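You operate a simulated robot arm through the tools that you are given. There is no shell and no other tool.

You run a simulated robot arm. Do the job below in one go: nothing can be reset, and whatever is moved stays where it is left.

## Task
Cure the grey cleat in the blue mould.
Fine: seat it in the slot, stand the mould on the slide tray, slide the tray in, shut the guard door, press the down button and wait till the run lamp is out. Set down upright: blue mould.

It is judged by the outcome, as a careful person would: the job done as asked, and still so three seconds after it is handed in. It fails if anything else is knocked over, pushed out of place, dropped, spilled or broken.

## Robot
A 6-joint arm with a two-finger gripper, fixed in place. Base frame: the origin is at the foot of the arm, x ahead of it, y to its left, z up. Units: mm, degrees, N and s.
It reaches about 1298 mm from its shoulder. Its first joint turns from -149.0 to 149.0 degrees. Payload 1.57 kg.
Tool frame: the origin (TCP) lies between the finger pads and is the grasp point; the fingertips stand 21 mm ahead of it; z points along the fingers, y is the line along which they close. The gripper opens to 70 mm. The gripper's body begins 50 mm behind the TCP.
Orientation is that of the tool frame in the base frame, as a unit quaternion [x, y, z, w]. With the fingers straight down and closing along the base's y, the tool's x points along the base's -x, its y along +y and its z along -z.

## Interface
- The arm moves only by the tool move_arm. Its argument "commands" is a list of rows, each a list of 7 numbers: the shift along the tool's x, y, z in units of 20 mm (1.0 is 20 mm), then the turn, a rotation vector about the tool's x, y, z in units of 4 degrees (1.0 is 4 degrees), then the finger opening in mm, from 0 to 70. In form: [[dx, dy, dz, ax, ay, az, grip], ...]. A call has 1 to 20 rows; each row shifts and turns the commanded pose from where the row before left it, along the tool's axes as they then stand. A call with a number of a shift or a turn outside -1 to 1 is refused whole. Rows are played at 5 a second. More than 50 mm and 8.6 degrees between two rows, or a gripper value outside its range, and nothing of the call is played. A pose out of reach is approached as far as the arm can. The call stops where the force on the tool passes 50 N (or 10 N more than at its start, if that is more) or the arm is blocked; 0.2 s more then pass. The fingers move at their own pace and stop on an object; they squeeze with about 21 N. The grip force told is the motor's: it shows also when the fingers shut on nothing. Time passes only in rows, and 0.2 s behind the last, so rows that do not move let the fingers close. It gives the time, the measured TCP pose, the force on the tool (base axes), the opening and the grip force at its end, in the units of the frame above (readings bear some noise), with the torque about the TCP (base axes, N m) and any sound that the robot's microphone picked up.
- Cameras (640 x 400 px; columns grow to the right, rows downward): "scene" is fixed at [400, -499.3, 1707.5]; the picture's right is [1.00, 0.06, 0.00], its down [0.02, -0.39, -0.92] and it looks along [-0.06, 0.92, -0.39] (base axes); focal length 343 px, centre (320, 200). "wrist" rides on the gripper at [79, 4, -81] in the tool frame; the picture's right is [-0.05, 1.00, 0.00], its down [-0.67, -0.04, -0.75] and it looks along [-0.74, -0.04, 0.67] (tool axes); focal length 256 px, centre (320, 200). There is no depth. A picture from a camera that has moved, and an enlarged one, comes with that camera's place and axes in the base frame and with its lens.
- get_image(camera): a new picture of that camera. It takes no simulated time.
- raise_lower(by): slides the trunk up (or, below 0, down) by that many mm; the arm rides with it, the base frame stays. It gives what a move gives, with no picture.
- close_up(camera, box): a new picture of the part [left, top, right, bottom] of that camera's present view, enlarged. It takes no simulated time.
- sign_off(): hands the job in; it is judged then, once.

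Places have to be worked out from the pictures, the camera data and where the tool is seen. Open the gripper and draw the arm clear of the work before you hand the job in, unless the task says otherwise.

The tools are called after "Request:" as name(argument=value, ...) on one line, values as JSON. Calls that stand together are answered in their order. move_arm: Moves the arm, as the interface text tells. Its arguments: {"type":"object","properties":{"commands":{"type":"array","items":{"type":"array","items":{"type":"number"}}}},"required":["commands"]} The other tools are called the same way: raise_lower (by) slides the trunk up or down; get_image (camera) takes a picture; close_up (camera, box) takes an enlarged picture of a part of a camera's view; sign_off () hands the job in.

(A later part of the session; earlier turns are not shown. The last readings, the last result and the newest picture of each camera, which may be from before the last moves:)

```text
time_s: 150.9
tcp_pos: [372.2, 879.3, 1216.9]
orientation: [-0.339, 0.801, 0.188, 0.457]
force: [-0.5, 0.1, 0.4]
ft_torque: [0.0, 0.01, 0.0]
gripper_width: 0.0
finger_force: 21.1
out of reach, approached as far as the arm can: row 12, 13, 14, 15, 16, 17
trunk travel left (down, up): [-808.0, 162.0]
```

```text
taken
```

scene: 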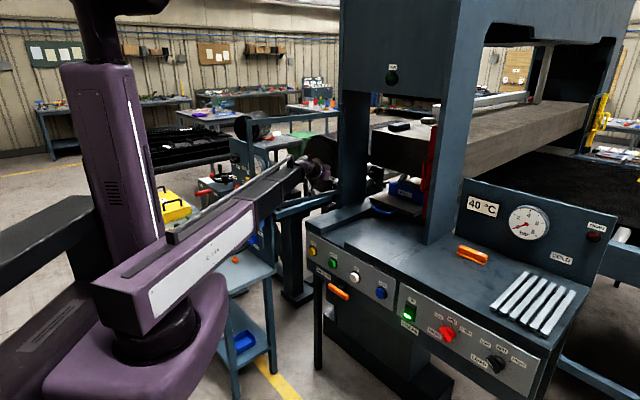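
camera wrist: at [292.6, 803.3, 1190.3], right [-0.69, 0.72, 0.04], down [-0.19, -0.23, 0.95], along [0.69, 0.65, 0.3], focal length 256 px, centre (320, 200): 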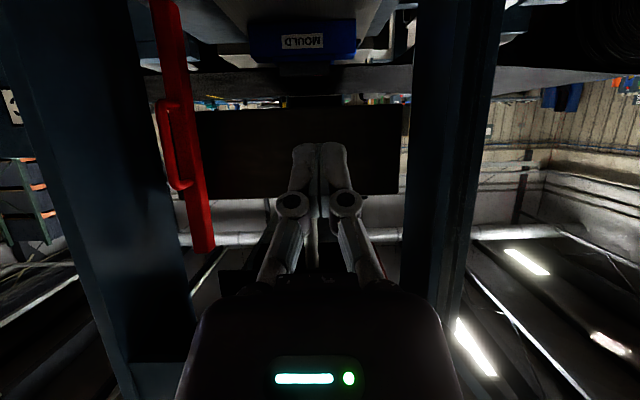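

Now I yaw another 45° left to see the structure beside the left column.

Request:
move_arm(commands=[[0, 0, 0, -0.882, 0, -0.5175, 0], [0, 0, 0, -0.882, 0, -0.5175, 0], [0, 0, 0, -0.882, 0, -0.5175, 0], [0, 0, 0, -0.882, 0, -0.5175, 0], [0, 0, 0, -0.882, 0, -0.5175, 0], [0, 0, 0, -0.882, 0, -0.5175, 0], [0, 0, 0, -0.882, 0, -0.5175, 0], [0, 0, 0, -0.882, 0, -0.5175, 0], [0, 0, 0, -0.882, 0, -0.5175, 0]])

Request:
get_image(camera="wrist")

Request:
raise_lower(by=150)

Request:
get_image(camera="wrist")

Request:
get_image(camera="scene")

```text
time_s: 152.9
tcp_pos: [372.9, 879.0, 1217.1]
orientation: [-0.575, 0.654, 0.323, 0.371]
force: [-0.4, -0.1, 0.5]
ft_torque: [0.0, -0.03, 0.05]
gripper_width: 0.2
finger_force: 21.0
trunk travel left (down, up): [-808.0, 162.0]
```

```text
taken
camera wrist: at [354.3, 771.0, 1189.8], right [-0.99, 0.16, 0.04], down [-0.01, -0.3, 0.95], along [0.16, 0.94, 0.29], focal length 256 px, centre (320, 200)
```

wrist: 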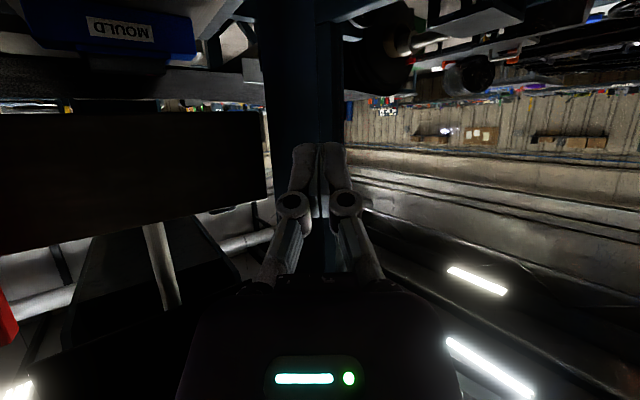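

```text
time_s: 154.6
tcp_pos: [374.0, 880.9, 1367.2]
orientation: [-0.574, 0.655, 0.322, 0.372]
force: [-0.2, -0.6, -0.5]
ft_torque: [0.01, -0.01, 0.0]
gripper_width: 0.0
finger_force: 21.1
trunk travel left (down, up): [-958.0, 12.0]
```

```text
taken
camera wrist: at [354.3, 771.0, 1339.7], right [-0.99, 0.16, 0.04], down [-0.01, -0.3, 0.96], along [0.17, 0.94, 0.29], focal length 256 px, centre (320, 200)
```

wrist: 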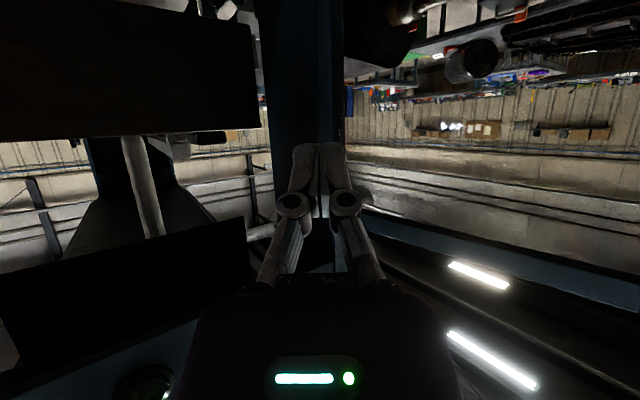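

```text
taken
```

scene: 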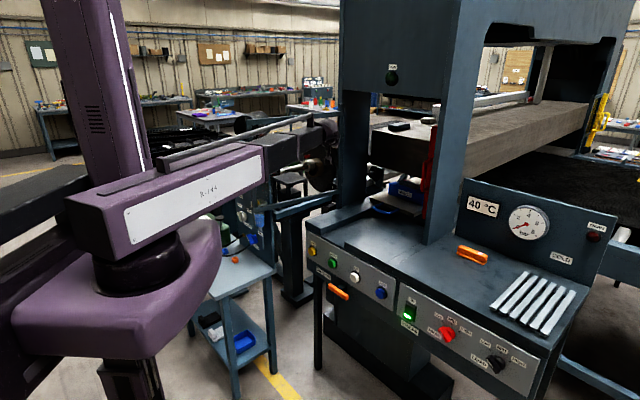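

I pitch the camera down to look at the structures left of the press.

Request:
move_arm(commands=[[0, 0, 0, 0, 1, 0, 0], [0, 0, 0, 0, 1, 0, 0], [0, 0, 0, 0, 1, 0, 0], [0, 0, 0, 0, 1, 0, 0], [0, 0, 0, 0, 1, 0, 0], [0, 0, 0, 0, 1, 0, 0], [0, 0, 0, 0, 1, 0, 0], [0, 0, 0, 0, 1, 0, 0], [0, 0, 0, 0, 1, 0, 0]])

Request:
get_image(camera="wrist")

Request:
close_up(camera="wrist", box=[0, 0, 640, 200])

```text
time_s: 156.6
tcp_pos: [373.7, 881.0, 1290.5]
orientation: [-0.646, 0.738, 0.129, 0.15]
force: [0.0, 0.3, 0.1]
ft_torque: [-0.02, 0.01, -0.01]
gripper_width: 0.0
finger_force: 20.6
out of reach, approached as far as the arm can: row 1, 2, 3, 4, 5, 6, 7, 8, 9
trunk travel left (down, up): [-958.0, 12.0]
```

```text
taken
camera wrist: at [355.3, 776.3, 1334.2], right [-0.98, 0.18, 0.02], down [0.07, 0.32, 0.95], along [0.17, 0.93, -0.32], focal length 256 px, centre (320, 200)
```

wrist: 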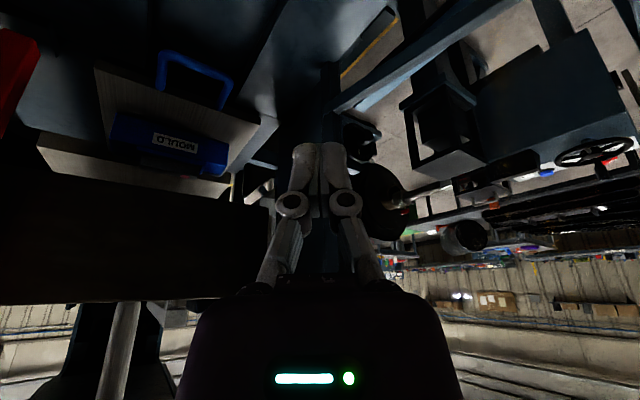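

```text
1.00 times, centred on (320, 100) of wrist (not enlarged: the box is as wide or as high as the picture)
camera zoom: at [355.3, 776.3, 1334.2], right [-0.98, 0.18, 0.02], down [0.07, 0.32, 0.95], along [0.17, 0.93, -0.32], focal length 256 px, centre (320, 300)
```

zoom: 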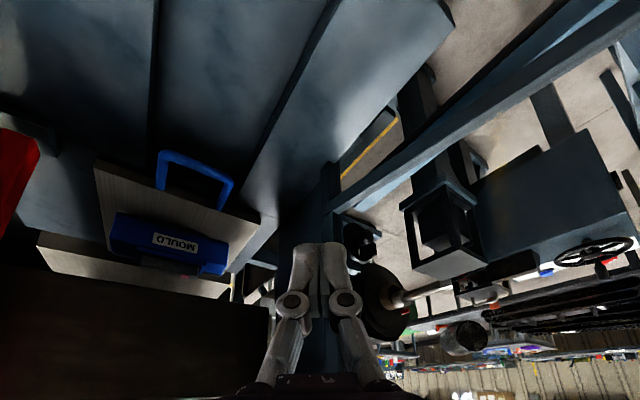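

I can now see a rectangular blue-grey frame hinged at the left column and swung outward — that is likely the open guard door. I yaw further left to see its free end.

Request:
move_arm(commands=[[0, 0, 0, -0.388, 0, -0.922, 0], [0, 0, 0, -0.388, 0, -0.922, 0], [0, 0, 0, -0.388, 0, -0.922, 0], [0, 0, 0, -0.388, 0, -0.922, 0], [0, 0, 0, -0.388, 0, -0.922, 0], [0, 0, 0, -0.388, 0, -0.922, 0], [0, 0, 0, -0.388, 0, -0.922, 0], [0, 0, 0, -0.388, 0, -0.922, 0], [0, 0, 0, -0.388, 0, -0.922, 0], [0, 0, 0, -0.388, 0, -0.922, 0], [0, 0, 0, -0.388, 0, -0.922, 0], [0, 0, 0, -0.388, 0, -0.922, 0]])

Request:
get_image(camera="wrist")

Request:
close_up(camera="scene", box=[220, 80, 360, 320])

```text
time_s: 159.2
tcp_pos: [372.0, 881.0, 1291.2]
orientation: [0.89, -0.411, -0.178, -0.085]
force: [-0.2, -0.3, 0.0]
ft_torque: [0.02, 0.0, 0.0]
gripper_width: 0.0
finger_force: 21.1
trunk travel left (down, up): [-958.0, 12.0]
```

```text
taken
camera wrist: at [437.0, 797.7, 1334.4], right [-0.79, -0.61, 0.02], down [-0.19, 0.27, 0.94], along [-0.58, 0.75, -0.33], focal length 256 px, centre (320, 200)
```

wrist: 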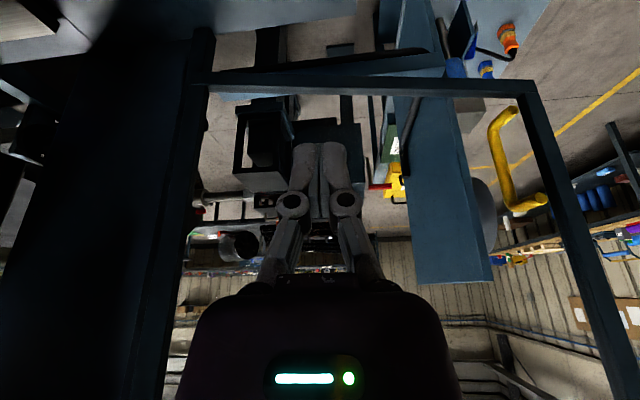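

```text
1.67 times, centred on (290, 200) of scene
camera zoom: at [400.0, -499.3, 1707.5], right [1.0, 0.06, 0.0], down [0.02, -0.39, -0.92], along [-0.06, 0.92, -0.39], focal length 571 px, centre (370, 200)
```

zoom: 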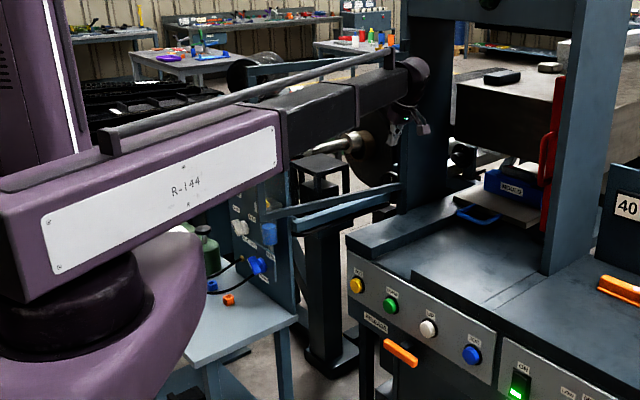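

Found it: the guard door is a blue-grey framed leaf (about 500 mm wide, z≈1053–1457) hinged at the left column near F 1077, L 521, swung open about 100°, with a yellow D-handle on its outer face near the free end. I level the tool and back away to survey the area around its free end.

Request:
move_arm(commands=[[0, 0, 0, 0, 0.95, 0, 0], [0, 0, 0, 0, 0.95, 0, 0], [0, 0, 0, 0, 0.95, 0, 0], [0, 0, 0, 0, 0.95, 0, 0], [0, 0, 0, 0, 0.95, 0, 0], [0, 0, 0, 0, 0.95, 0, 0]])

Request:
move_arm(commands=[[1, 0, 0, 0, 0, 0, 0], [1, 0, 0, 0, 0, 0, 0], [1, 0, 0, 0, 0, 0, 0], [1, 0, 0, 0, 0, 0, 0], [1, 0, 0, 0, 0, 0, 0], [1, 0, 0, 0, 0, 0, 0], [1, 0, 0, 0, 0, 0, 0], [1, 0, 0, 0, 0, 0, 0]])

Request:
get_image(camera="wrist")

Request:
get_image(camera="scene")

```text
time_s: 160.6
tcp_pos: [373.8, 881.3, 1276.4]
orientation: [0.907, -0.42, 0.003, -0.001]
force: [0.9, 0.3, -0.1]
ft_torque: [0.01, 0.04, -0.01]
gripper_width: 0.0
finger_force: 21.0
out of reach, approached as far as the arm can: row 1, 2, 4
trunk travel left (down, up): [-958.0, 12.0]
```

```text
time_s: 162.4
tcp_pos: [476.2, 756.0, 1277.0]
orientation: [0.908, -0.42, 0.002, -0.001]
force: [-0.7, -0.1, 0.1]
ft_torque: [0.03, 0.0, 0.01]
gripper_width: 0.1
finger_force: 20.7
trunk travel left (down, up): [-958.0, 12.0]
```

```text
taken
camera wrist: at [524.4, 691.7, 1357.2], right [-0.8, -0.61, -0.01], down [-0.41, 0.53, 0.74], along [-0.45, 0.59, -0.67], focal length 256 px, centre (320, 200)
```

wrist: 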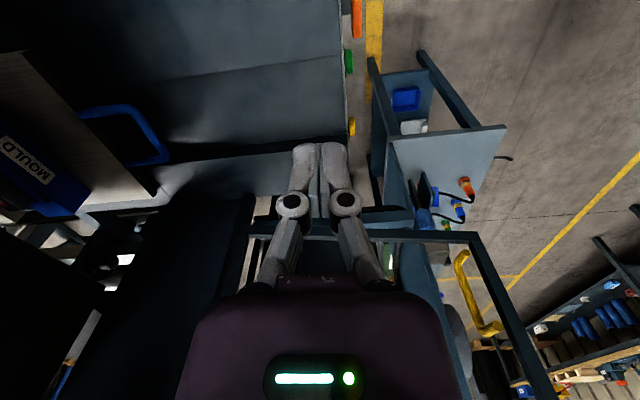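

```text
taken
```

scene: 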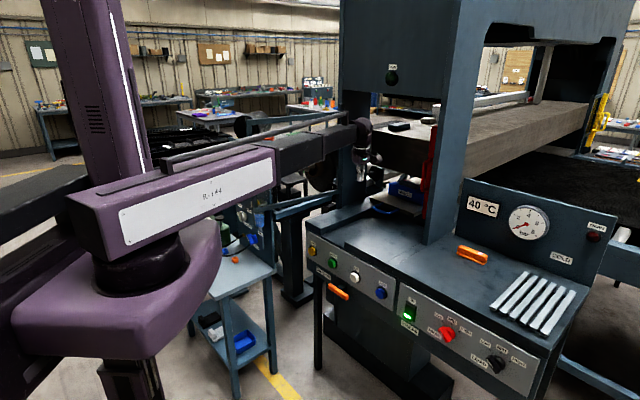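

I need a clearer view of the door's free end and what's around it. I move the camera toward the robot's left front at full height.

Request:
move_arm(commands=[[-0.162, 0.989, 0, 0, 0, 0, 0], [-0.162, 0.989, 0, 0, 0, 0, 0], [-0.162, 0.989, 0, 0, 0, 0, 0], [-0.162, 0.989, 0, 0, 0, 0, 0], [-0.162, 0.989, 0, 0, 0, 0, 0], [-0.162, 0.989, 0, 0, 0, 0, 0], [-0.162, 0.989, 0, 0, 0, 0, 0], [-0.162, 0.989, 0, 0, 0, 0, 0], [-0.162, 0.989, 0, 0, 0, 0, 0], [-0.162, 0.989, 0, 0, 0, 0, 0], [-0.162, 0.989, 0, 0, 0, 0, 0], [-0.162, 0.989, 0, 0, 0, 0, 0], [-0.162, 0.989, 0, 0, 0, 0, 0], [-0.162, 0.989, 0, 0, 0, 0, 0], [-0.162, 0.989, 0, 0, 0, 0, 0], [-0.162, 0.989, 0, 0, 0, 0, 0], [-0.162, 0.989, 0, 0, 0, 0, 0], [-0.162, 0.989, 0, 0, 0, 0, 0], [-0.162, 0.989, 0, 0, 0, 0, 0]])

Request:
get_image(camera="wrist")

Request:
get_image(camera="scene")

```text
time_s: 166.4
tcp_pos: [150.0, 560.8, 1276.8]
orientation: [0.908, -0.419, 0.002, -0.002]
force: [-0.3, -0.2, 0.4]
ft_torque: [0.03, -0.01, 0.03]
gripper_width: 0.3
finger_force: 21.2
trunk travel left (down, up): [-958.0, 12.0]
```

```text
taken
camera wrist: at [197.4, 498.0, 1357.3], right [-0.8, -0.61, -0.01], down [-0.41, 0.53, 0.74], along [-0.45, 0.59, -0.67], focal length 256 px, centre (320, 200)
```

wrist: 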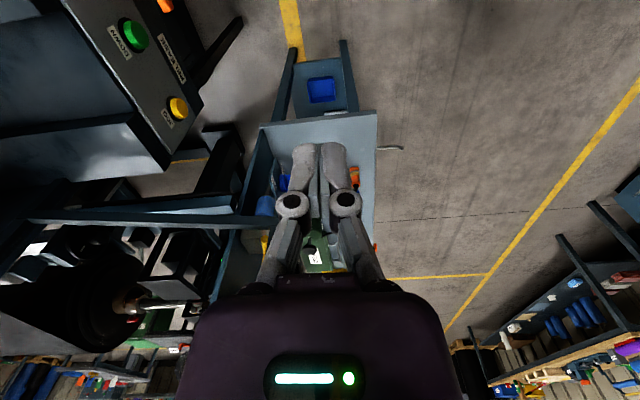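

```text
taken
```

scene: 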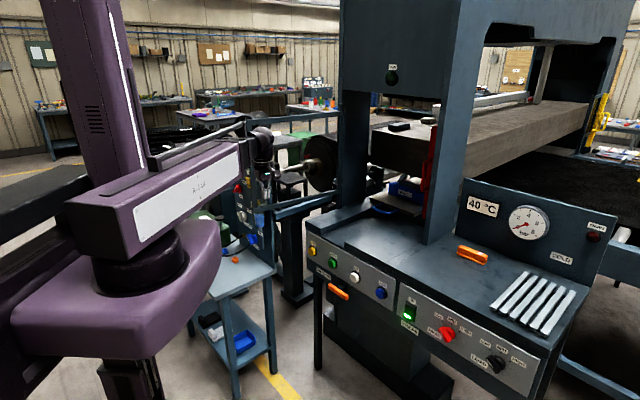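

I zoom the scene view on the door's free end and the nearby control board.

Request:
close_up(camera="scene", box=[220, 100, 350, 260])

Request:
close_up(camera="wrist", box=[0, 100, 320, 300])

```text
2.50 times, centred on (285, 180) of scene
camera zoom: at [400.0, -499.3, 1707.5], right [1.0, 0.06, 0.0], down [0.02, -0.39, -0.92], along [-0.06, 0.92, -0.39], focal length 857 px, centre (408, 250)
```

zoom: 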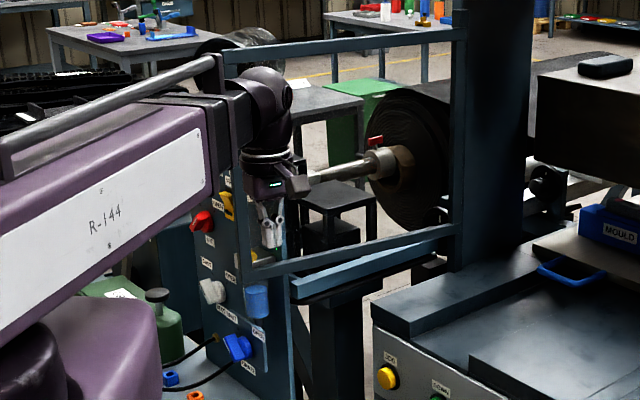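

```text
2.00 times, centred on (160, 200) of wrist
camera zoom: at [197.4, 498.0, 1357.3], right [-0.8, -0.61, -0.01], down [-0.41, 0.53, 0.74], along [-0.45, 0.59, -0.67], focal length 512 px, centre (640, 200)
```

zoom: 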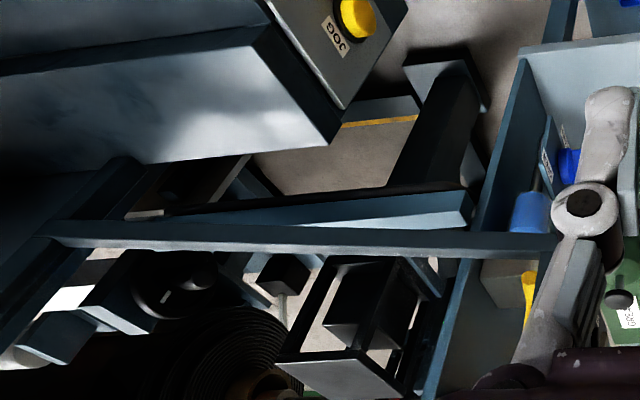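

The door is an open frame with its free stile near (30, 840–870); the board beneath it is lower than the door. I turn the tool to face along the leaf (azimuth ≈40°), and move near its free end.

Request:
move_arm(commands=[[0, 0, 0, 0, 0, 0.978, 0], [0, 0, 0, 0, 0, 0.978, 0], [0, 0, 0, 0, 0, 0.978, 0], [0, 0, 0, 0, 0, 0.978, 0], [0, 0, 0, 0, 0, 0.978, 0], [0, 0, 0, 0, 0, 0.978, 0], [0, 0, 0, 0, 0, 0.978, 0], [0, 0, 0, 0, 0, 0.978, 0], [0, 0, 0, 0, 0, 0.978, 0], [0, 0, 0, 0, 0, 0.978, 0], [0, 0, 0, 0, 0, 0.978, 0], [0, 0, 0, 0, 0, 0.978, 0], [0, 0, 0, 0, 0, 0.978, 0], [0, 0, 0, 0, 0, 0.978, 0], [0, 0, 0, 0, 0, 0.978, 0], [0, 0, 0, 0, 0, 0.978, 0], [0, 0, 0, 0, 0, 0.978, 0], [0, 0, 0, 0, 0, 0.978, 0], [0, 0, 0, 0, 0, 0.978, 0], [0, 0, 0, 0, 0, 0.978, 0]])

Request:
move_arm(commands=[[0, 0, 0, 0, 0, 0.978, 0], [0, 0, 0, 0, 0, 0.978, 0], [0, 0, 0, 0, 0, 0.978, 0], [0.088, 0.983, 0, 0, 0, 0, 0], [0.088, 0.983, 0, 0, 0, 0, 0], [0.088, 0.983, 0, 0, 0, 0, 0], [0.088, 0.983, 0, 0, 0, 0, 0], [0.088, 0.983, 0, 0, 0, 0, 0], [0.088, 0.983, 0, 0, 0, 0, 0], [0.088, 0.983, 0, 0, 0, 0, 0], [0.088, 0.983, 0, 0, 0, 0, 0], [0.088, 0.983, 0, 0, 0, 0, 0], [0.088, 0.983, 0, 0, 0, 0, 0]])

Request:
get_image(camera="wrist")

Request:
close_up(camera="scene", box=[200, 90, 350, 250])

```text
time_s: 170.6
tcp_pos: [151.7, 561.1, 1276.7]
orientation: [-0.439, 0.898, 0.001, 0.003]
force: [0.5, -0.1, 0.7]
ft_torque: [-0.02, -0.03, 0.01]
gripper_width: 0.0
finger_force: 21.1
trunk travel left (down, up): [-958.0, 12.0]
```

```text
time_s: 173.4
tcp_pos: [8.4, 700.0, 1277.0]
orientation: [-0.345, 0.939, 0.0, 0.003]
force: [-0.1, 0.3, 0.0]
ft_torque: [-0.04, 0.02, 0.01]
gripper_width: 0.0
finger_force: 21.0
trunk travel left (down, up): [-958.0, 12.0]
```

```text
taken
camera wrist: at [-54.6, 651.1, 1356.3], right [-0.61, 0.79, 0.0], down [0.53, 0.4, 0.75], along [0.6, 0.45, -0.66], focal length 256 px, centre (320, 200)
```

wrist: 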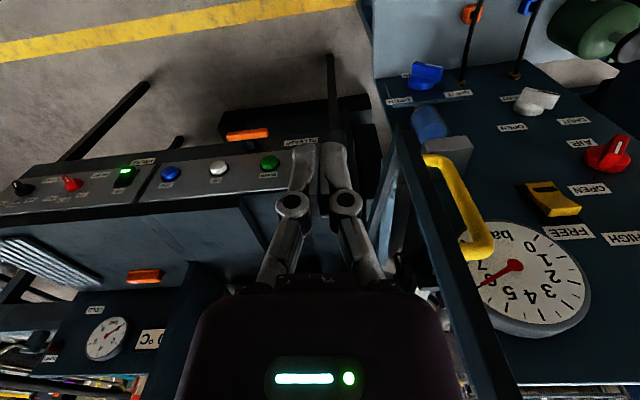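

```text
2.50 times, centred on (275, 170) of scene
camera zoom: at [400.0, -499.3, 1707.5], right [1.0, 0.06, 0.0], down [0.02, -0.39, -0.92], along [-0.06, 0.92, -0.39], focal length 857 px, centre (432, 275)
```

zoom: 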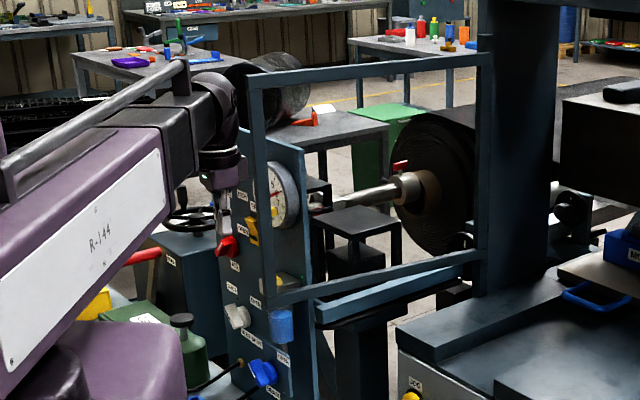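

Excellent view: the free stile is at about (36, 868), i.e. 130 mm ahead and 110 mm left of the TCP; the yellow handle is on its far side below z≈1190. I move left 110 mm and then pitch the tool forward about 60°.

Request:
move_arm(commands=[[0, 0.917, 0, 0, 0, 0, 0], [0, 0.917, 0, 0, 0, 0, 0], [0, 0.917, 0, 0, 0, 0, 0], [0, 0.917, 0, 0, 0, 0, 0], [0, 0.917, 0, 0, 0, 0, 0], [0, 0.917, 0, 0, 0, 0, 0], [0, 0, 0, 0, -1, 0, 0], [0, 0, 0, 0, -1, 0, 0], [0, 0, 0, 0, -1, 0, 0], [0, 0, 0, 0, -1, 0, 0], [0, 0, 0, 0, -1, 0, 0], [0, 0, 0, 0, -1, 0, 0], [0, 0, 0, 0, -1, 0, 0], [0, 0, 0, 0, -1, 0, 0], [0, 0, 0, 0, -1, 0, 0], [0, 0, 0, 0, -1, 0, 0], [0, 0, 0, 0, -1, 0, 0], [0, 0, 0, 0, -1, 0, 0], [0, 0, 0, 0, -1, 0, 0], [0, 0, 0, 0, -1, 0, 0]])

Request:
get_image(camera="wrist")

Request:
close_up(camera="scene", box=[200, 90, 350, 250])

```text
time_s: 177.6
tcp_pos: [-63.1, 783.8, 1359.5]
orientation: [-0.305, 0.827, 0.163, 0.443]
force: [0.8, -0.3, 0.3]
ft_torque: [-0.02, 0.02, 0.0]
gripper_width: 0.0
finger_force: 21.3
out of reach, approached as far as the arm can: row 9, 10, 11, 12, 13, 14, 15, 16, 17, 18, 19, 20
trunk travel left (down, up): [-958.0, 12.0]
```

```text
taken
camera wrist: at [-150.4, 712.5, 1337.7], right [-0.63, 0.78, 0.04], down [-0.17, -0.19, 0.97], along [0.76, 0.6, 0.25], focal length 256 px, centre (320, 200)
```

wrist: 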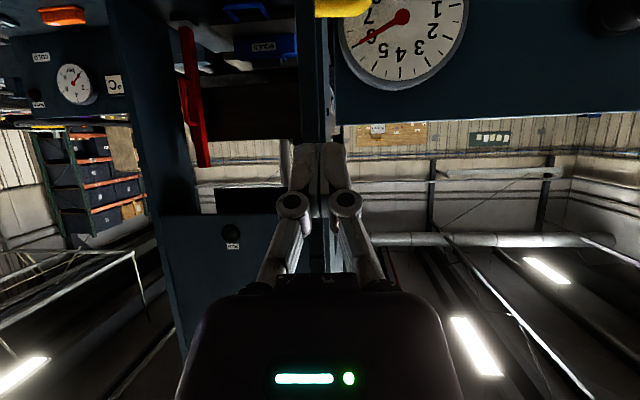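

```text
2.50 times, centred on (275, 170) of scene
camera zoom: at [400.0, -499.3, 1707.5], right [1.0, 0.06, 0.0], down [0.02, -0.39, -0.92], along [-0.06, 0.92, -0.39], focal length 857 px, centre (432, 275)
```

zoom: 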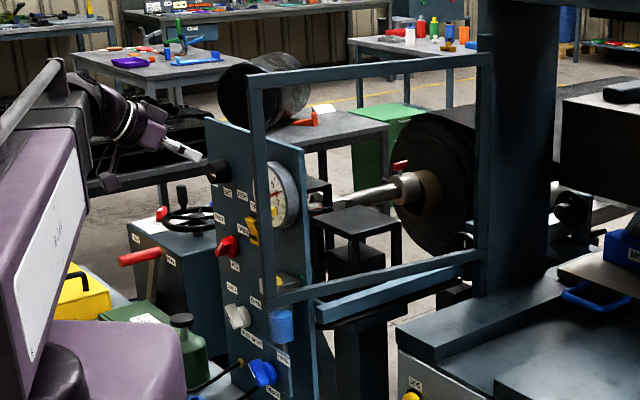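

I zoom into the stile ahead.

Request:
close_up(camera="wrist", box=[250, 0, 410, 150])

Request:
close_up(camera="wrist", box=[270, 180, 380, 280])

```text
2.67 times, centred on (330, 75) of wrist
camera zoom: at [-150.4, 712.5, 1337.7], right [-0.63, 0.78, 0.04], down [-0.17, -0.19, 0.97], along [0.76, 0.6, 0.25], focal length 683 px, centre (293, 533)
```

zoom: 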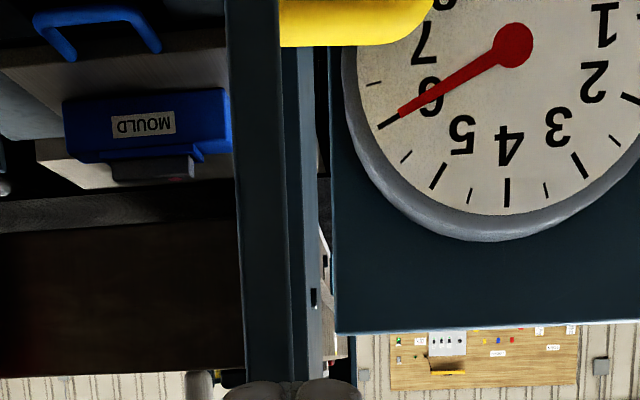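

```text
4.00 times, centred on (325, 230) of wrist
camera zoom: at [-150.4, 712.5, 1337.7], right [-0.63, 0.78, 0.04], down [-0.17, -0.19, 0.97], along [0.76, 0.6, 0.25], focal length 1024 px, centre (300, 80)
```

zoom: 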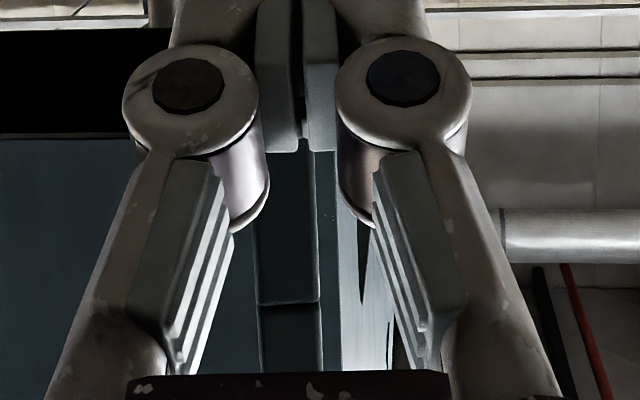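

The stile is ~19 mm thick, 133 mm ahead and 17 mm right of the TCP; the handle's top is near z≈1240. I lower 60 mm to z≈1300, open to 60 mm, shift 17 mm right, then advance most of the way.

Request:
raise_lower(by=-60)

Request:
move_arm(commands=[[0, -0.425, 0, 0, 0, 0, 30], [0, -0.425, 0, 0, 0, 0, 60], [-0.508, 0, 0.761, 0, 0, 0, 60], [-0.508, 0, 0.761, 0, 0, 0, 60], [-0.508, 0, 0.761, 0, 0, 0, 60], [-0.508, 0, 0.761, 0, 0, 0, 60]])

Request:
get_image(camera="wrist")

Request:
close_up(camera="scene", box=[200, 90, 350, 250])

```text
time_s: 178.6
tcp_pos: [-63.2, 782.9, 1300.0]
orientation: [-0.305, 0.827, 0.163, 0.443]
force: [0.3, -0.1, 0.5]
ft_torque: [0.0, 0.03, 0.0]
gripper_width: 0.2
finger_force: 20.9
trunk travel left (down, up): [-898.0, 72.0]
```

```text
time_s: 180.0
tcp_pos: [5.4, 817.2, 1300.2]
orientation: [-0.306, 0.828, 0.162, 0.441]
force: [-0.5, -0.2, 0.6]
ft_torque: [-0.01, -0.01, -0.01]
gripper_width: 60.1
finger_force: 0.0
trunk travel left (down, up): [-898.0, 72.0]
```

```text
taken
camera wrist: at [-82.7, 747.3, 1277.4], right [-0.63, 0.78, 0.04], down [-0.17, -0.19, 0.97], along [0.76, 0.6, 0.25], focal length 256 px, centre (320, 200)
```

wrist: 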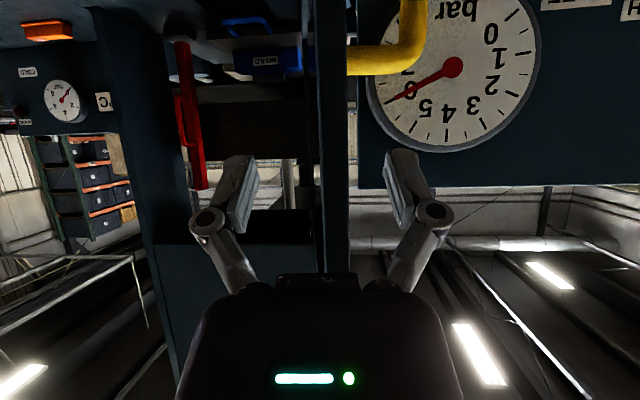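

```text
2.50 times, centred on (275, 170) of scene
camera zoom: at [400.0, -499.3, 1707.5], right [1.0, 0.06, 0.0], down [0.02, -0.39, -0.92], along [-0.06, 0.92, -0.39], focal length 857 px, centre (432, 275)
```

zoom: 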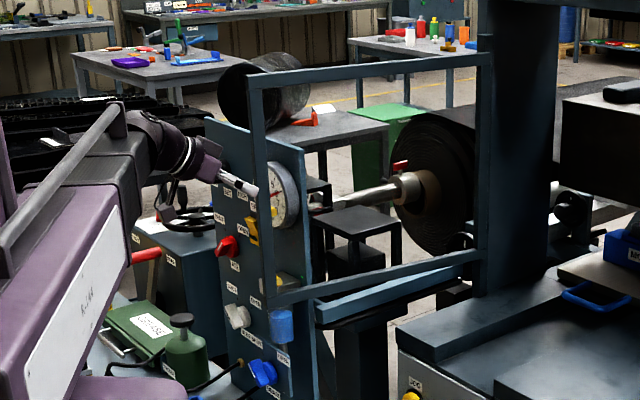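

The stile is now about 7 mm left of centre and ~58 mm ahead. I shift and advance 50 mm to straddle it.

Request:
move_arm(commands=[[0, 0.4, 0, 0, 0, 0, 60], [-0.35, 0, 0.52, 0, 0, 0, 60], [-0.35, 0, 0.52, 0, 0, 0, 60], [-0.35, 0, 0.52, 0, 0, 0, 60], [-0.35, 0, 0.52, 0, 0, 0, 60]])

Request:
get_image(camera="wrist")

Request:
close_up(camera="scene", box=[200, 90, 350, 250])

```text
time_s: 181.2
tcp_pos: [36.9, 855.2, 1298.3]
orientation: [-0.305, 0.828, 0.162, 0.442]
force: [-0.1, 0.7, -0.1]
ft_torque: [0.0, 0.0, 0.03]
gripper_width: 60.0
finger_force: 0.0
trunk travel left (down, up): [-898.0, 72.0]
```

```text
taken
camera wrist: at [-50.3, 784.9, 1277.4], right [-0.63, 0.78, 0.04], down [-0.17, -0.19, 0.97], along [0.76, 0.6, 0.25], focal length 256 px, centre (320, 200)
```

wrist: 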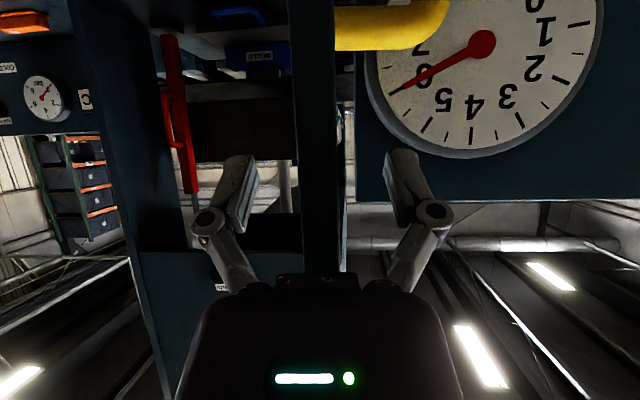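

```text
2.50 times, centred on (275, 170) of scene
camera zoom: at [400.0, -499.3, 1707.5], right [1.0, 0.06, 0.0], down [0.02, -0.39, -0.92], along [-0.06, 0.92, -0.39], focal length 857 px, centre (432, 275)
```

zoom: 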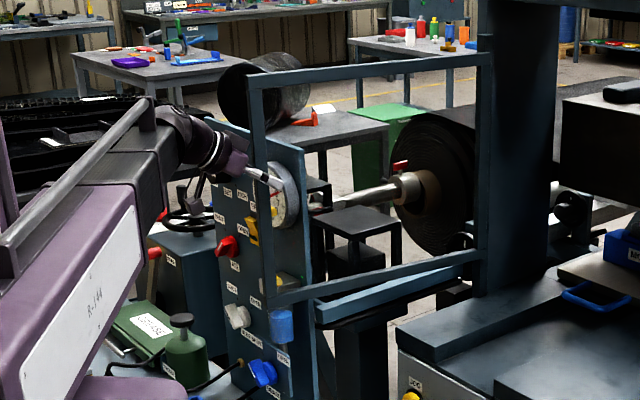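

I zoom to judge the overlap before closing.

Request:
close_up(camera="wrist", box=[230, 60, 430, 260])

Request:
close_up(camera="scene", box=[265, 145, 325, 185])

```text
2.00 times, centred on (330, 160) of wrist
camera zoom: at [-50.3, 784.9, 1277.4], right [-0.63, 0.78, 0.04], down [-0.17, -0.19, 0.97], along [0.76, 0.6, 0.25], focal length 512 px, centre (300, 280)
```

zoom: 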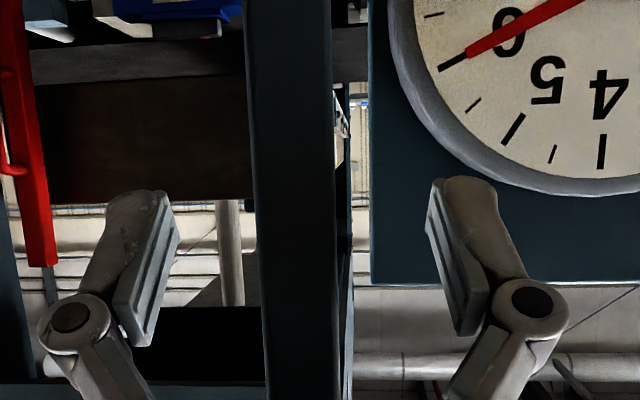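

```text
10.00 times, centred on (295, 165) of scene
camera zoom: at [400.0, -499.3, 1707.5], right [1.0, 0.06, 0.0], down [0.02, -0.39, -0.92], along [-0.06, 0.92, -0.39], focal length 3426 px, centre (570, 550)
```

zoom: 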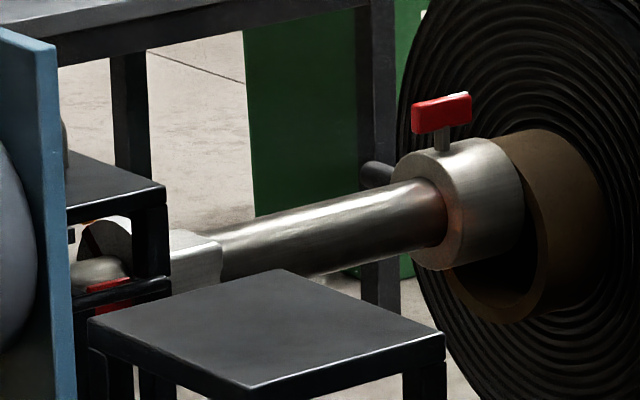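

I close partway to 34 mm and check engagement.

Request:
move_arm(commands=[[0, 0, 0, 0, 0, 0, 45], [0, 0, 0, 0, 0, 0, 34], [0, 0, 0, 0, 0, 0, 34]])

Request:
close_up(camera="wrist", box=[230, 60, 430, 260])

Request:
close_up(camera="scene", box=[270, 120, 320, 190])

Request:
close_up(camera="scene", box=[250, 120, 350, 190])

```text
time_s: 182.0
tcp_pos: [36.5, 854.4, 1298.2]
orientation: [-0.305, 0.827, 0.162, 0.443]
force: [0.5, 0.1, -0.7]
ft_torque: [-0.02, 0.04, -0.04]
gripper_width: 34.1
finger_force: 0.0
trunk travel left (down, up): [-898.0, 72.0]
```

```text
2.00 times, centred on (330, 160) of wrist
camera zoom: at [-50.2, 784.5, 1277.5], right [-0.63, 0.78, 0.04], down [-0.17, -0.19, 0.97], along [0.76, 0.6, 0.25], focal length 512 px, centre (300, 280)
```

zoom: 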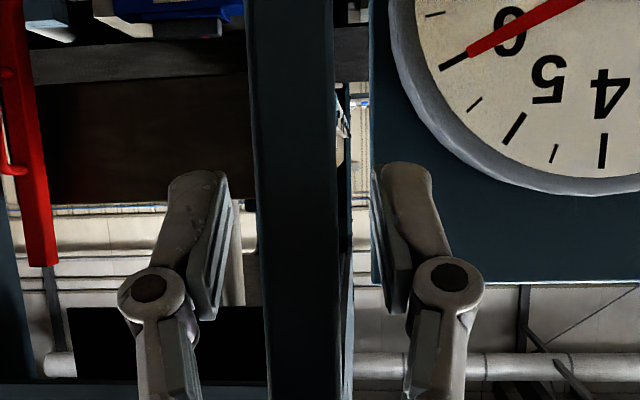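

```text
5.71 times, centred on (295, 155) of scene
camera zoom: at [400.0, -499.3, 1707.5], right [1.0, 0.06, 0.0], down [0.02, -0.39, -0.92], along [-0.06, 0.92, -0.39], focal length 1958 px, centre (463, 457)
```

zoom: 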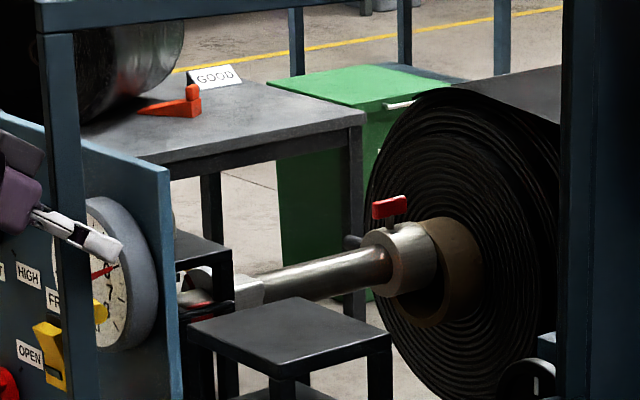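

```text
5.71 times, centred on (300, 155) of scene
camera zoom: at [400.0, -499.3, 1707.5], right [1.0, 0.06, 0.0], down [0.02, -0.39, -0.92], along [-0.06, 0.92, -0.39], focal length 1958 px, centre (434, 457)
```

zoom: 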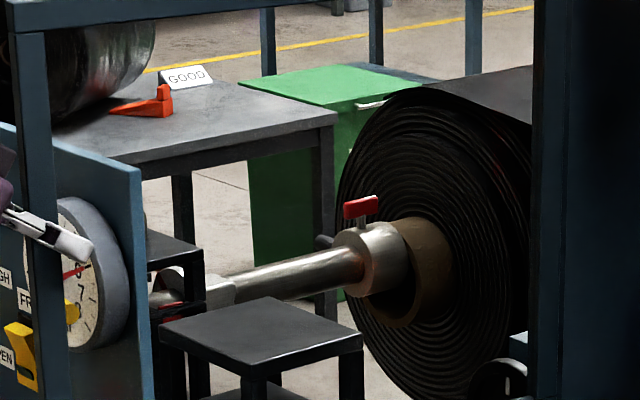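

The fingers straddle the stile well. I narrow to 26 mm and try the first 10° of the closing arc around the hinge (about (393, 1130)), turning the tool along with the leaf.

Request:
move_arm(commands=[[0, 0, 0, 0, 0, 0, 26], [0.006, -0.39, -0.009, -0.208, 0, -0.139, 26], [0.0122, -0.785, -0.0183, -0.416, 0, -0.2775, 26], [0.0122, -0.785, -0.0183, -0.416, 0, -0.2775, 26], [0.0122, -0.785, -0.0183, -0.416, 0, -0.2775, 26], [0.0122, -0.785, -0.0183, -0.416, 0, -0.2775, 26]])

Request:
get_image(camera="wrist")

Request:
close_up(camera="scene", box=[220, 90, 370, 220])

```text
time_s: 183.4
tcp_pos: [87.1, 803.5, 1298.7]
orientation: [-0.369, 0.801, 0.197, 0.429]
force: [0.0, 0.3, -0.1]
ft_torque: [-0.02, 0.0, 0.03]
gripper_width: 26.2
finger_force: 0.0
trunk travel left (down, up): [-898.0, 72.0]
```

```text
taken
camera wrist: at [10.2, 720.1, 1277.8], right [-0.74, 0.67, 0.04], down [-0.14, -0.21, 0.97], along [0.66, 0.71, 0.25], focal length 256 px, centre (320, 200)
```

wrist: 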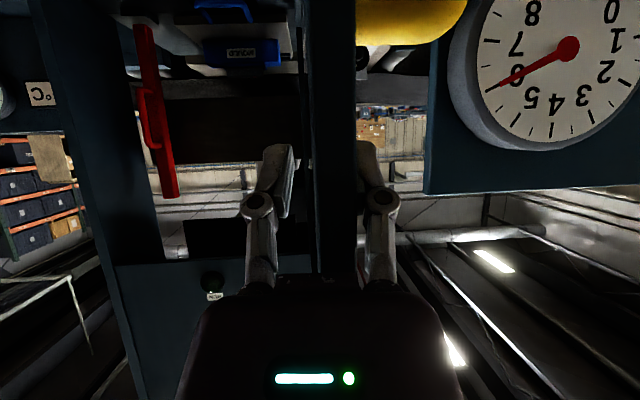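

```text
3.08 times, centred on (295, 155) of scene
camera zoom: at [400.0, -499.3, 1707.5], right [1.0, 0.06, 0.0], down [0.02, -0.39, -0.92], along [-0.06, 0.92, -0.39], focal length 1054 px, centre (397, 338)
```

zoom: 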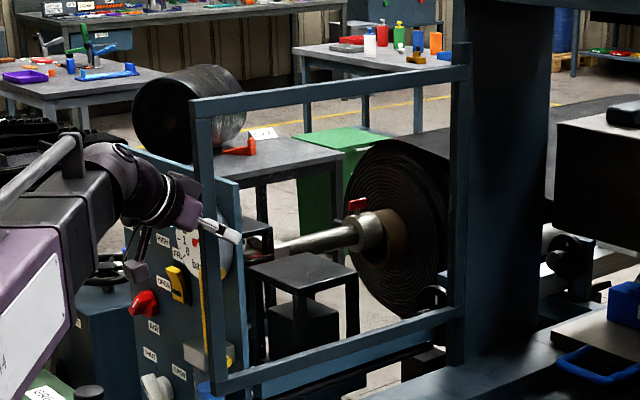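

The door swings freely with the hook. I continue another 24° along the arc.

Request:
move_arm(commands=[[0.0122, -0.785, -0.0183, -0.416, 0, -0.2775, 26], [0.0122, -0.785, -0.0183, -0.416, 0, -0.2775, 26], [0.0122, -0.785, -0.0183, -0.416, 0, -0.2775, 26], [0.0122, -0.785, -0.0183, -0.416, 0, -0.2775, 26], [0.0122, -0.785, -0.0183, -0.416, 0, -0.2775, 26], [0.0122, -0.785, -0.0183, -0.416, 0, -0.2775, 26], [0.0122, -0.785, -0.0183, -0.416, 0, -0.2775, 26], [0.0122, -0.785, -0.0183, -0.416, 0, -0.2775, 26], [0.0122, -0.785, -0.0183, -0.416, 0, -0.2775, 26], [0.0122, -0.785, -0.0183, -0.416, 0, -0.2775, 26], [0.0122, -0.785, -0.0183, -0.416, 0, -0.2775, 26], [0.0122, -0.785, -0.0183, -0.416, 0, -0.2775, 26]])

Request:
get_image(camera="wrist")

Request:
close_up(camera="scene", box=[220, 90, 400, 240])

```text
time_s: 186.0
tcp_pos: [243.6, 702.0, 1299.6]
orientation: [-0.528, 0.707, 0.281, 0.378]
force: [-12.4, -32.2, -20.8]
ft_torque: [2.8, -0.94, -0.02]
gripper_width: 27.0
finger_force: 0.8
out of reach, approached as far as the arm can: row 1
trunk travel left (down, up): [-898.0, 72.0]
```

```text
taken
camera wrist: at [208.7, 595.4, 1279.0], right [-0.95, 0.31, 0.04], down [-0.04, -0.25, 0.97], along [0.31, 0.92, 0.25], focal length 256 px, centre (320, 200)
```

wrist: 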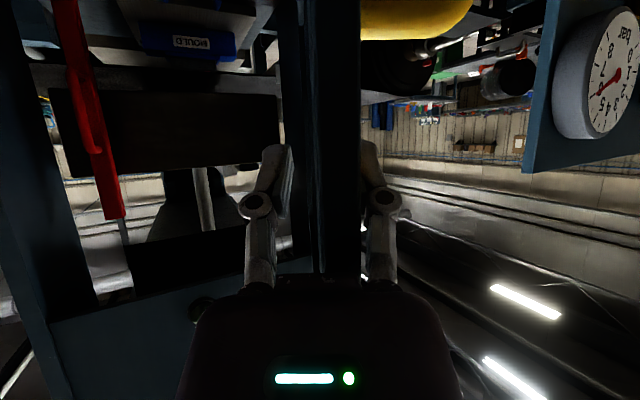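

```text
2.67 times, centred on (310, 165) of scene
camera zoom: at [400.0, -499.3, 1707.5], right [1.0, 0.06, 0.0], down [0.02, -0.39, -0.92], along [-0.06, 0.92, -0.39], focal length 914 px, centre (347, 293)
```

zoom: 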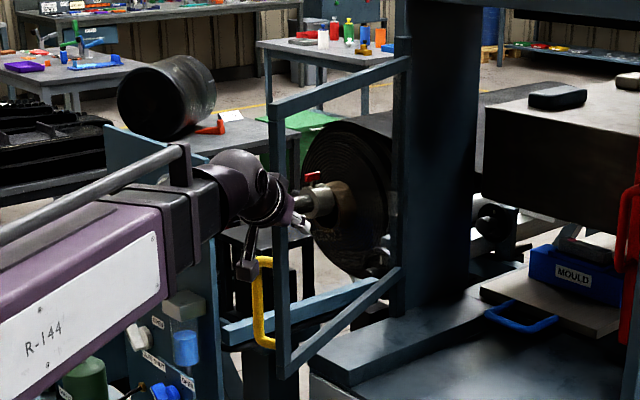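

A 40 N force appeared: torque shows the stile end pressing the gripper body, so my radius is too short. I back off 35 mm along the tool's facing direction and look.

Request:
move_arm(commands=[[0.485, 0, -0.728, 0, 0, 0, 26], [0.485, 0, -0.728, 0, 0, 0, 26], [0, 0, 0, 0, 0, 0, 26]])

Request:
get_image(camera="wrist")

Request:
close_up(camera="scene", box=[260, 110, 360, 200])

```text
time_s: 186.8
tcp_pos: [235.2, 674.5, 1298.8]
orientation: [-0.527, 0.708, 0.28, 0.379]
force: [-0.3, 0.6, 1.6]
ft_torque: [-0.02, -0.01, 0.0]
gripper_width: 26.2
finger_force: 0.1
trunk travel left (down, up): [-898.0, 72.0]
```

```text
taken
camera wrist: at [199.0, 567.8, 1277.6], right [-0.95, 0.31, 0.04], down [-0.04, -0.25, 0.97], along [0.31, 0.92, 0.25], focal length 256 px, centre (320, 200)
```

wrist: 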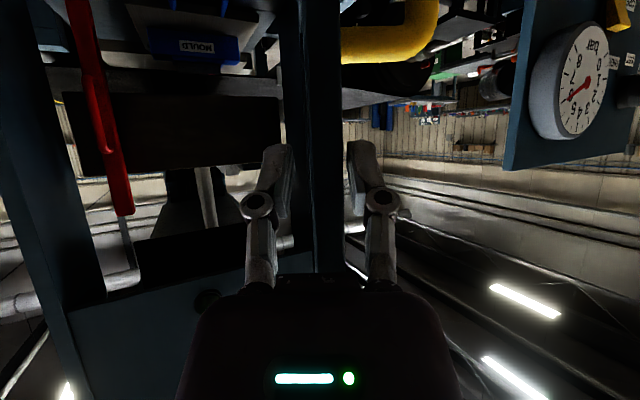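

```text
4.44 times, centred on (310, 155) of scene
camera zoom: at [400.0, -499.3, 1707.5], right [1.0, 0.06, 0.0], down [0.02, -0.39, -0.92], along [-0.06, 0.92, -0.39], focal length 1523 px, centre (364, 400)
```

zoom: 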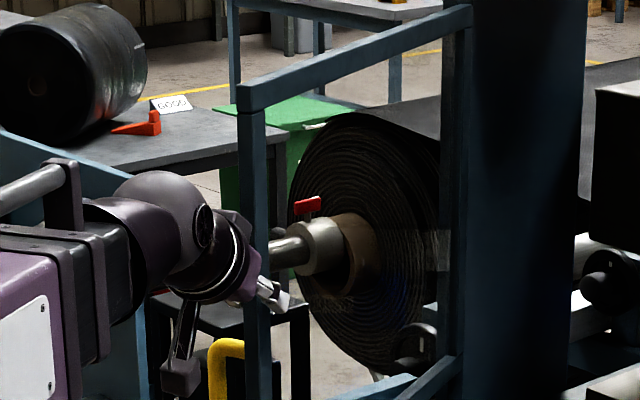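

Free again with the stile engaged. The leaf lies at azimuth ≈67°, hinge better placed at about (415, 1105). I continue 12° with the corrected arc.

Request:
move_arm(commands=[[0.041, -0.81, -0.0616, -0.208, 0, -0.139, 26], [0.0333, -0.81, -0.05, -0.208, 0, -0.139, 26], [0.0253, -0.812, -0.0379, -0.208, 0, -0.139, 26], [0.0175, -0.814, -0.0262, -0.208, 0, -0.139, 26], [0.0094, -0.815, -0.0141, -0.208, 0, -0.139, 26], [0.0017, -0.815, -0.0025, -0.208, 0, -0.139, 26]])

Request:
get_image(camera="wrist")

Request:
close_up(camera="scene", box=[270, 110, 370, 200])

```text
time_s: 188.2
tcp_pos: [329.2, 644.8, 1297.7]
orientation: [-0.564, 0.678, 0.3, 0.363]
force: [-0.4, 0.3, 0.5]
ft_torque: [-0.03, -0.01, 0.04]
gripper_width: 26.1
finger_force: 0.1
trunk travel left (down, up): [-898.0, 72.0]
```

```text
taken
camera wrist: at [305.0, 534.8, 1277.5], right [-0.98, 0.21, 0.04], down [-0.01, -0.25, 0.97], along [0.22, 0.94, 0.25], focal length 256 px, centre (320, 200)
```

wrist: 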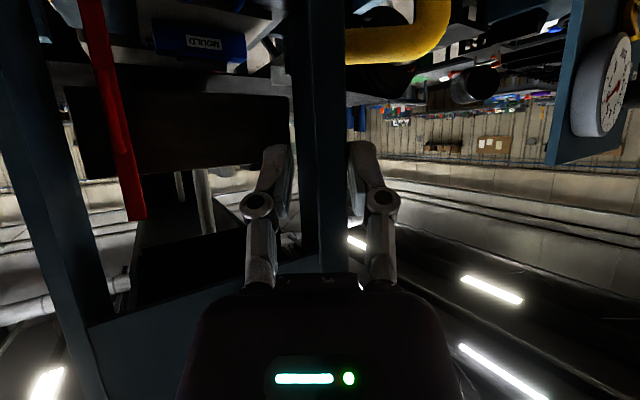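

```text
4.44 times, centred on (320, 155) of scene
camera zoom: at [400.0, -499.3, 1707.5], right [1.0, 0.06, 0.0], down [0.02, -0.39, -0.92], along [-0.06, 0.92, -0.39], focal length 1523 px, centre (320, 400)
```

zoom: 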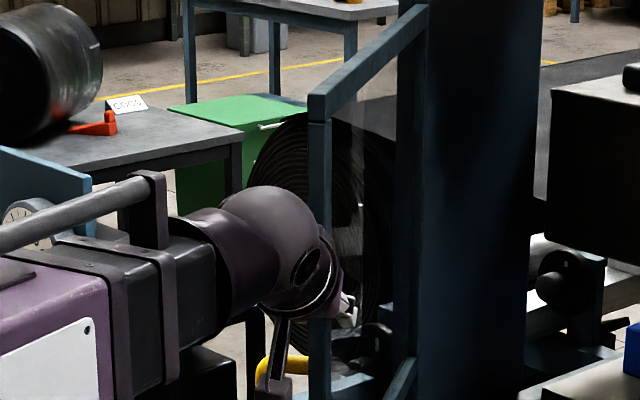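

No force and the door follows well. I continue 24° more with translation and turning in step.

Request:
move_arm(commands=[[0, -0.81, 0, -0.416, 0, -0.2775, 26], [0, -0.81, 0, -0.416, 0, -0.2775, 26], [0, -0.81, 0, -0.416, 0, -0.2775, 26], [0, -0.81, 0, -0.416, 0, -0.2775, 26], [0, -0.81, 0, -0.416, 0, -0.2775, 26], [0, -0.81, 0, -0.416, 0, -0.2775, 26], [0, -0.81, 0, -0.416, 0, -0.2775, 26], [0, -0.81, 0, -0.416, 0, -0.2775, 26]])

Request:
get_image(camera="wrist")

Request:
close_up(camera="scene", box=[290, 110, 390, 200])

```text
time_s: 190.0
tcp_pos: [458.4, 637.1, 1299.4]
orientation: [0.653, -0.594, -0.347, -0.318]
force: [0.1, 1.3, 0.3]
ft_torque: [0.0, 0.04, 0.01]
gripper_width: 25.9
finger_force: 0.2
trunk travel left (down, up): [-898.0, 72.0]
```

```text
taken
camera wrist: at [464.6, 525.1, 1277.4], right [-1.0, -0.06, 0.04], down [0.06, -0.24, 0.97], along [-0.05, 0.97, 0.25], focal length 256 px, centre (320, 200)
```

wrist: 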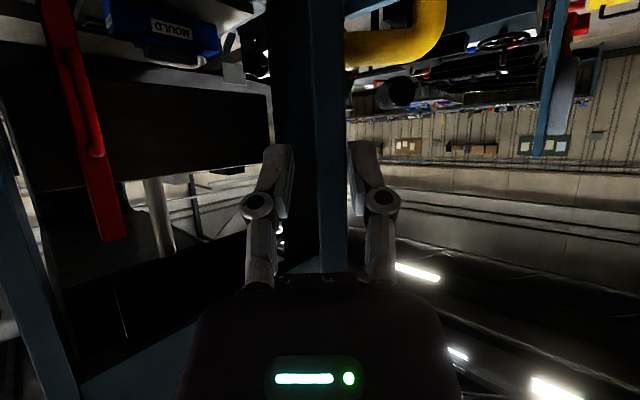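

```text
4.44 times, centred on (340, 155) of scene
camera zoom: at [400.0, -499.3, 1707.5], right [1.0, 0.06, 0.0], down [0.02, -0.39, -0.92], along [-0.06, 0.92, -0.39], focal length 1523 px, centre (231, 400)
```

zoom: 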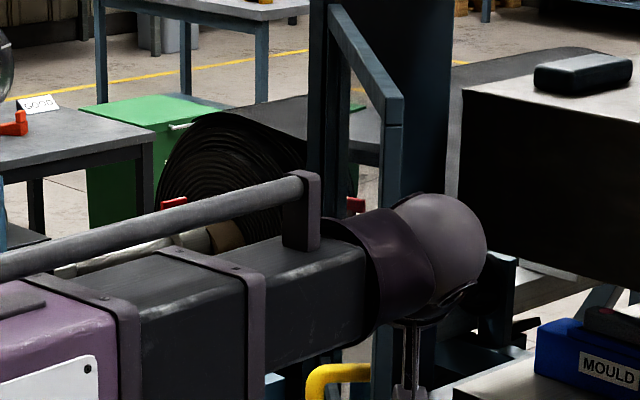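

Still force-free at about 95°. I continue 18° more, then I'll switch to pushing from outside.

Request:
move_arm(commands=[[0, -0.81, 0, -0.416, 0, -0.2775, 26], [0, -0.81, 0, -0.416, 0, -0.2775, 26], [0, -0.81, 0, -0.416, 0, -0.2775, 26], [0, -0.81, 0, -0.416, 0, -0.2775, 26], [0, -0.81, 0, -0.416, 0, -0.2775, 26], [0, -0.81, 0, -0.416, 0, -0.2775, 26], [0, -0.81, 0, -0.416, 0, -0.2775, 26], [0, -0.81, 0, -0.416, 0, -0.2775, 26]])

Request:
get_image(camera="wrist")

Request:
get_image(camera="scene")

```text
time_s: 191.8
tcp_pos: [585.7, 664.6, 1298.9]
orientation: [0.728, -0.497, -0.389, -0.266]
force: [0.4, -0.5, 0.1]
ft_torque: [0.02, 0.01, 0.0]
gripper_width: 26.2
finger_force: 0.1
trunk travel left (down, up): [-898.0, 72.0]
```

```text
taken
camera wrist: at [622.3, 558.0, 1277.3], right [-0.94, -0.34, 0.04], down [0.12, -0.22, 0.97], along [-0.32, 0.92, 0.25], focal length 256 px, centre (320, 200)
```

wrist: 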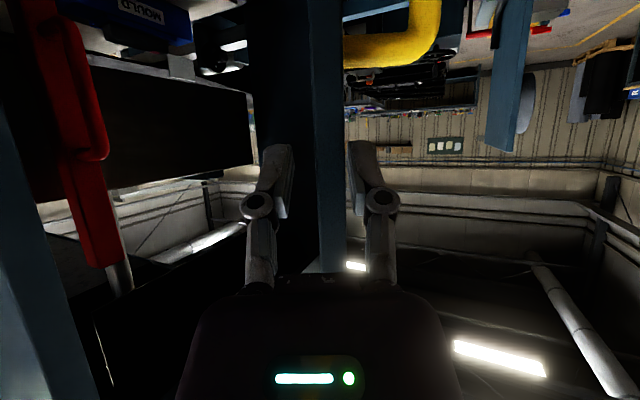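

```text
taken
```

scene: 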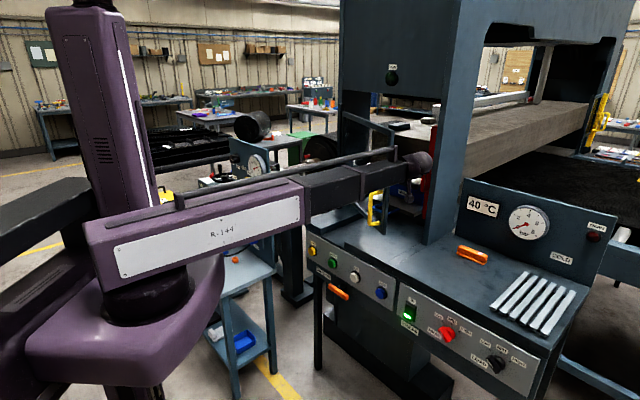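

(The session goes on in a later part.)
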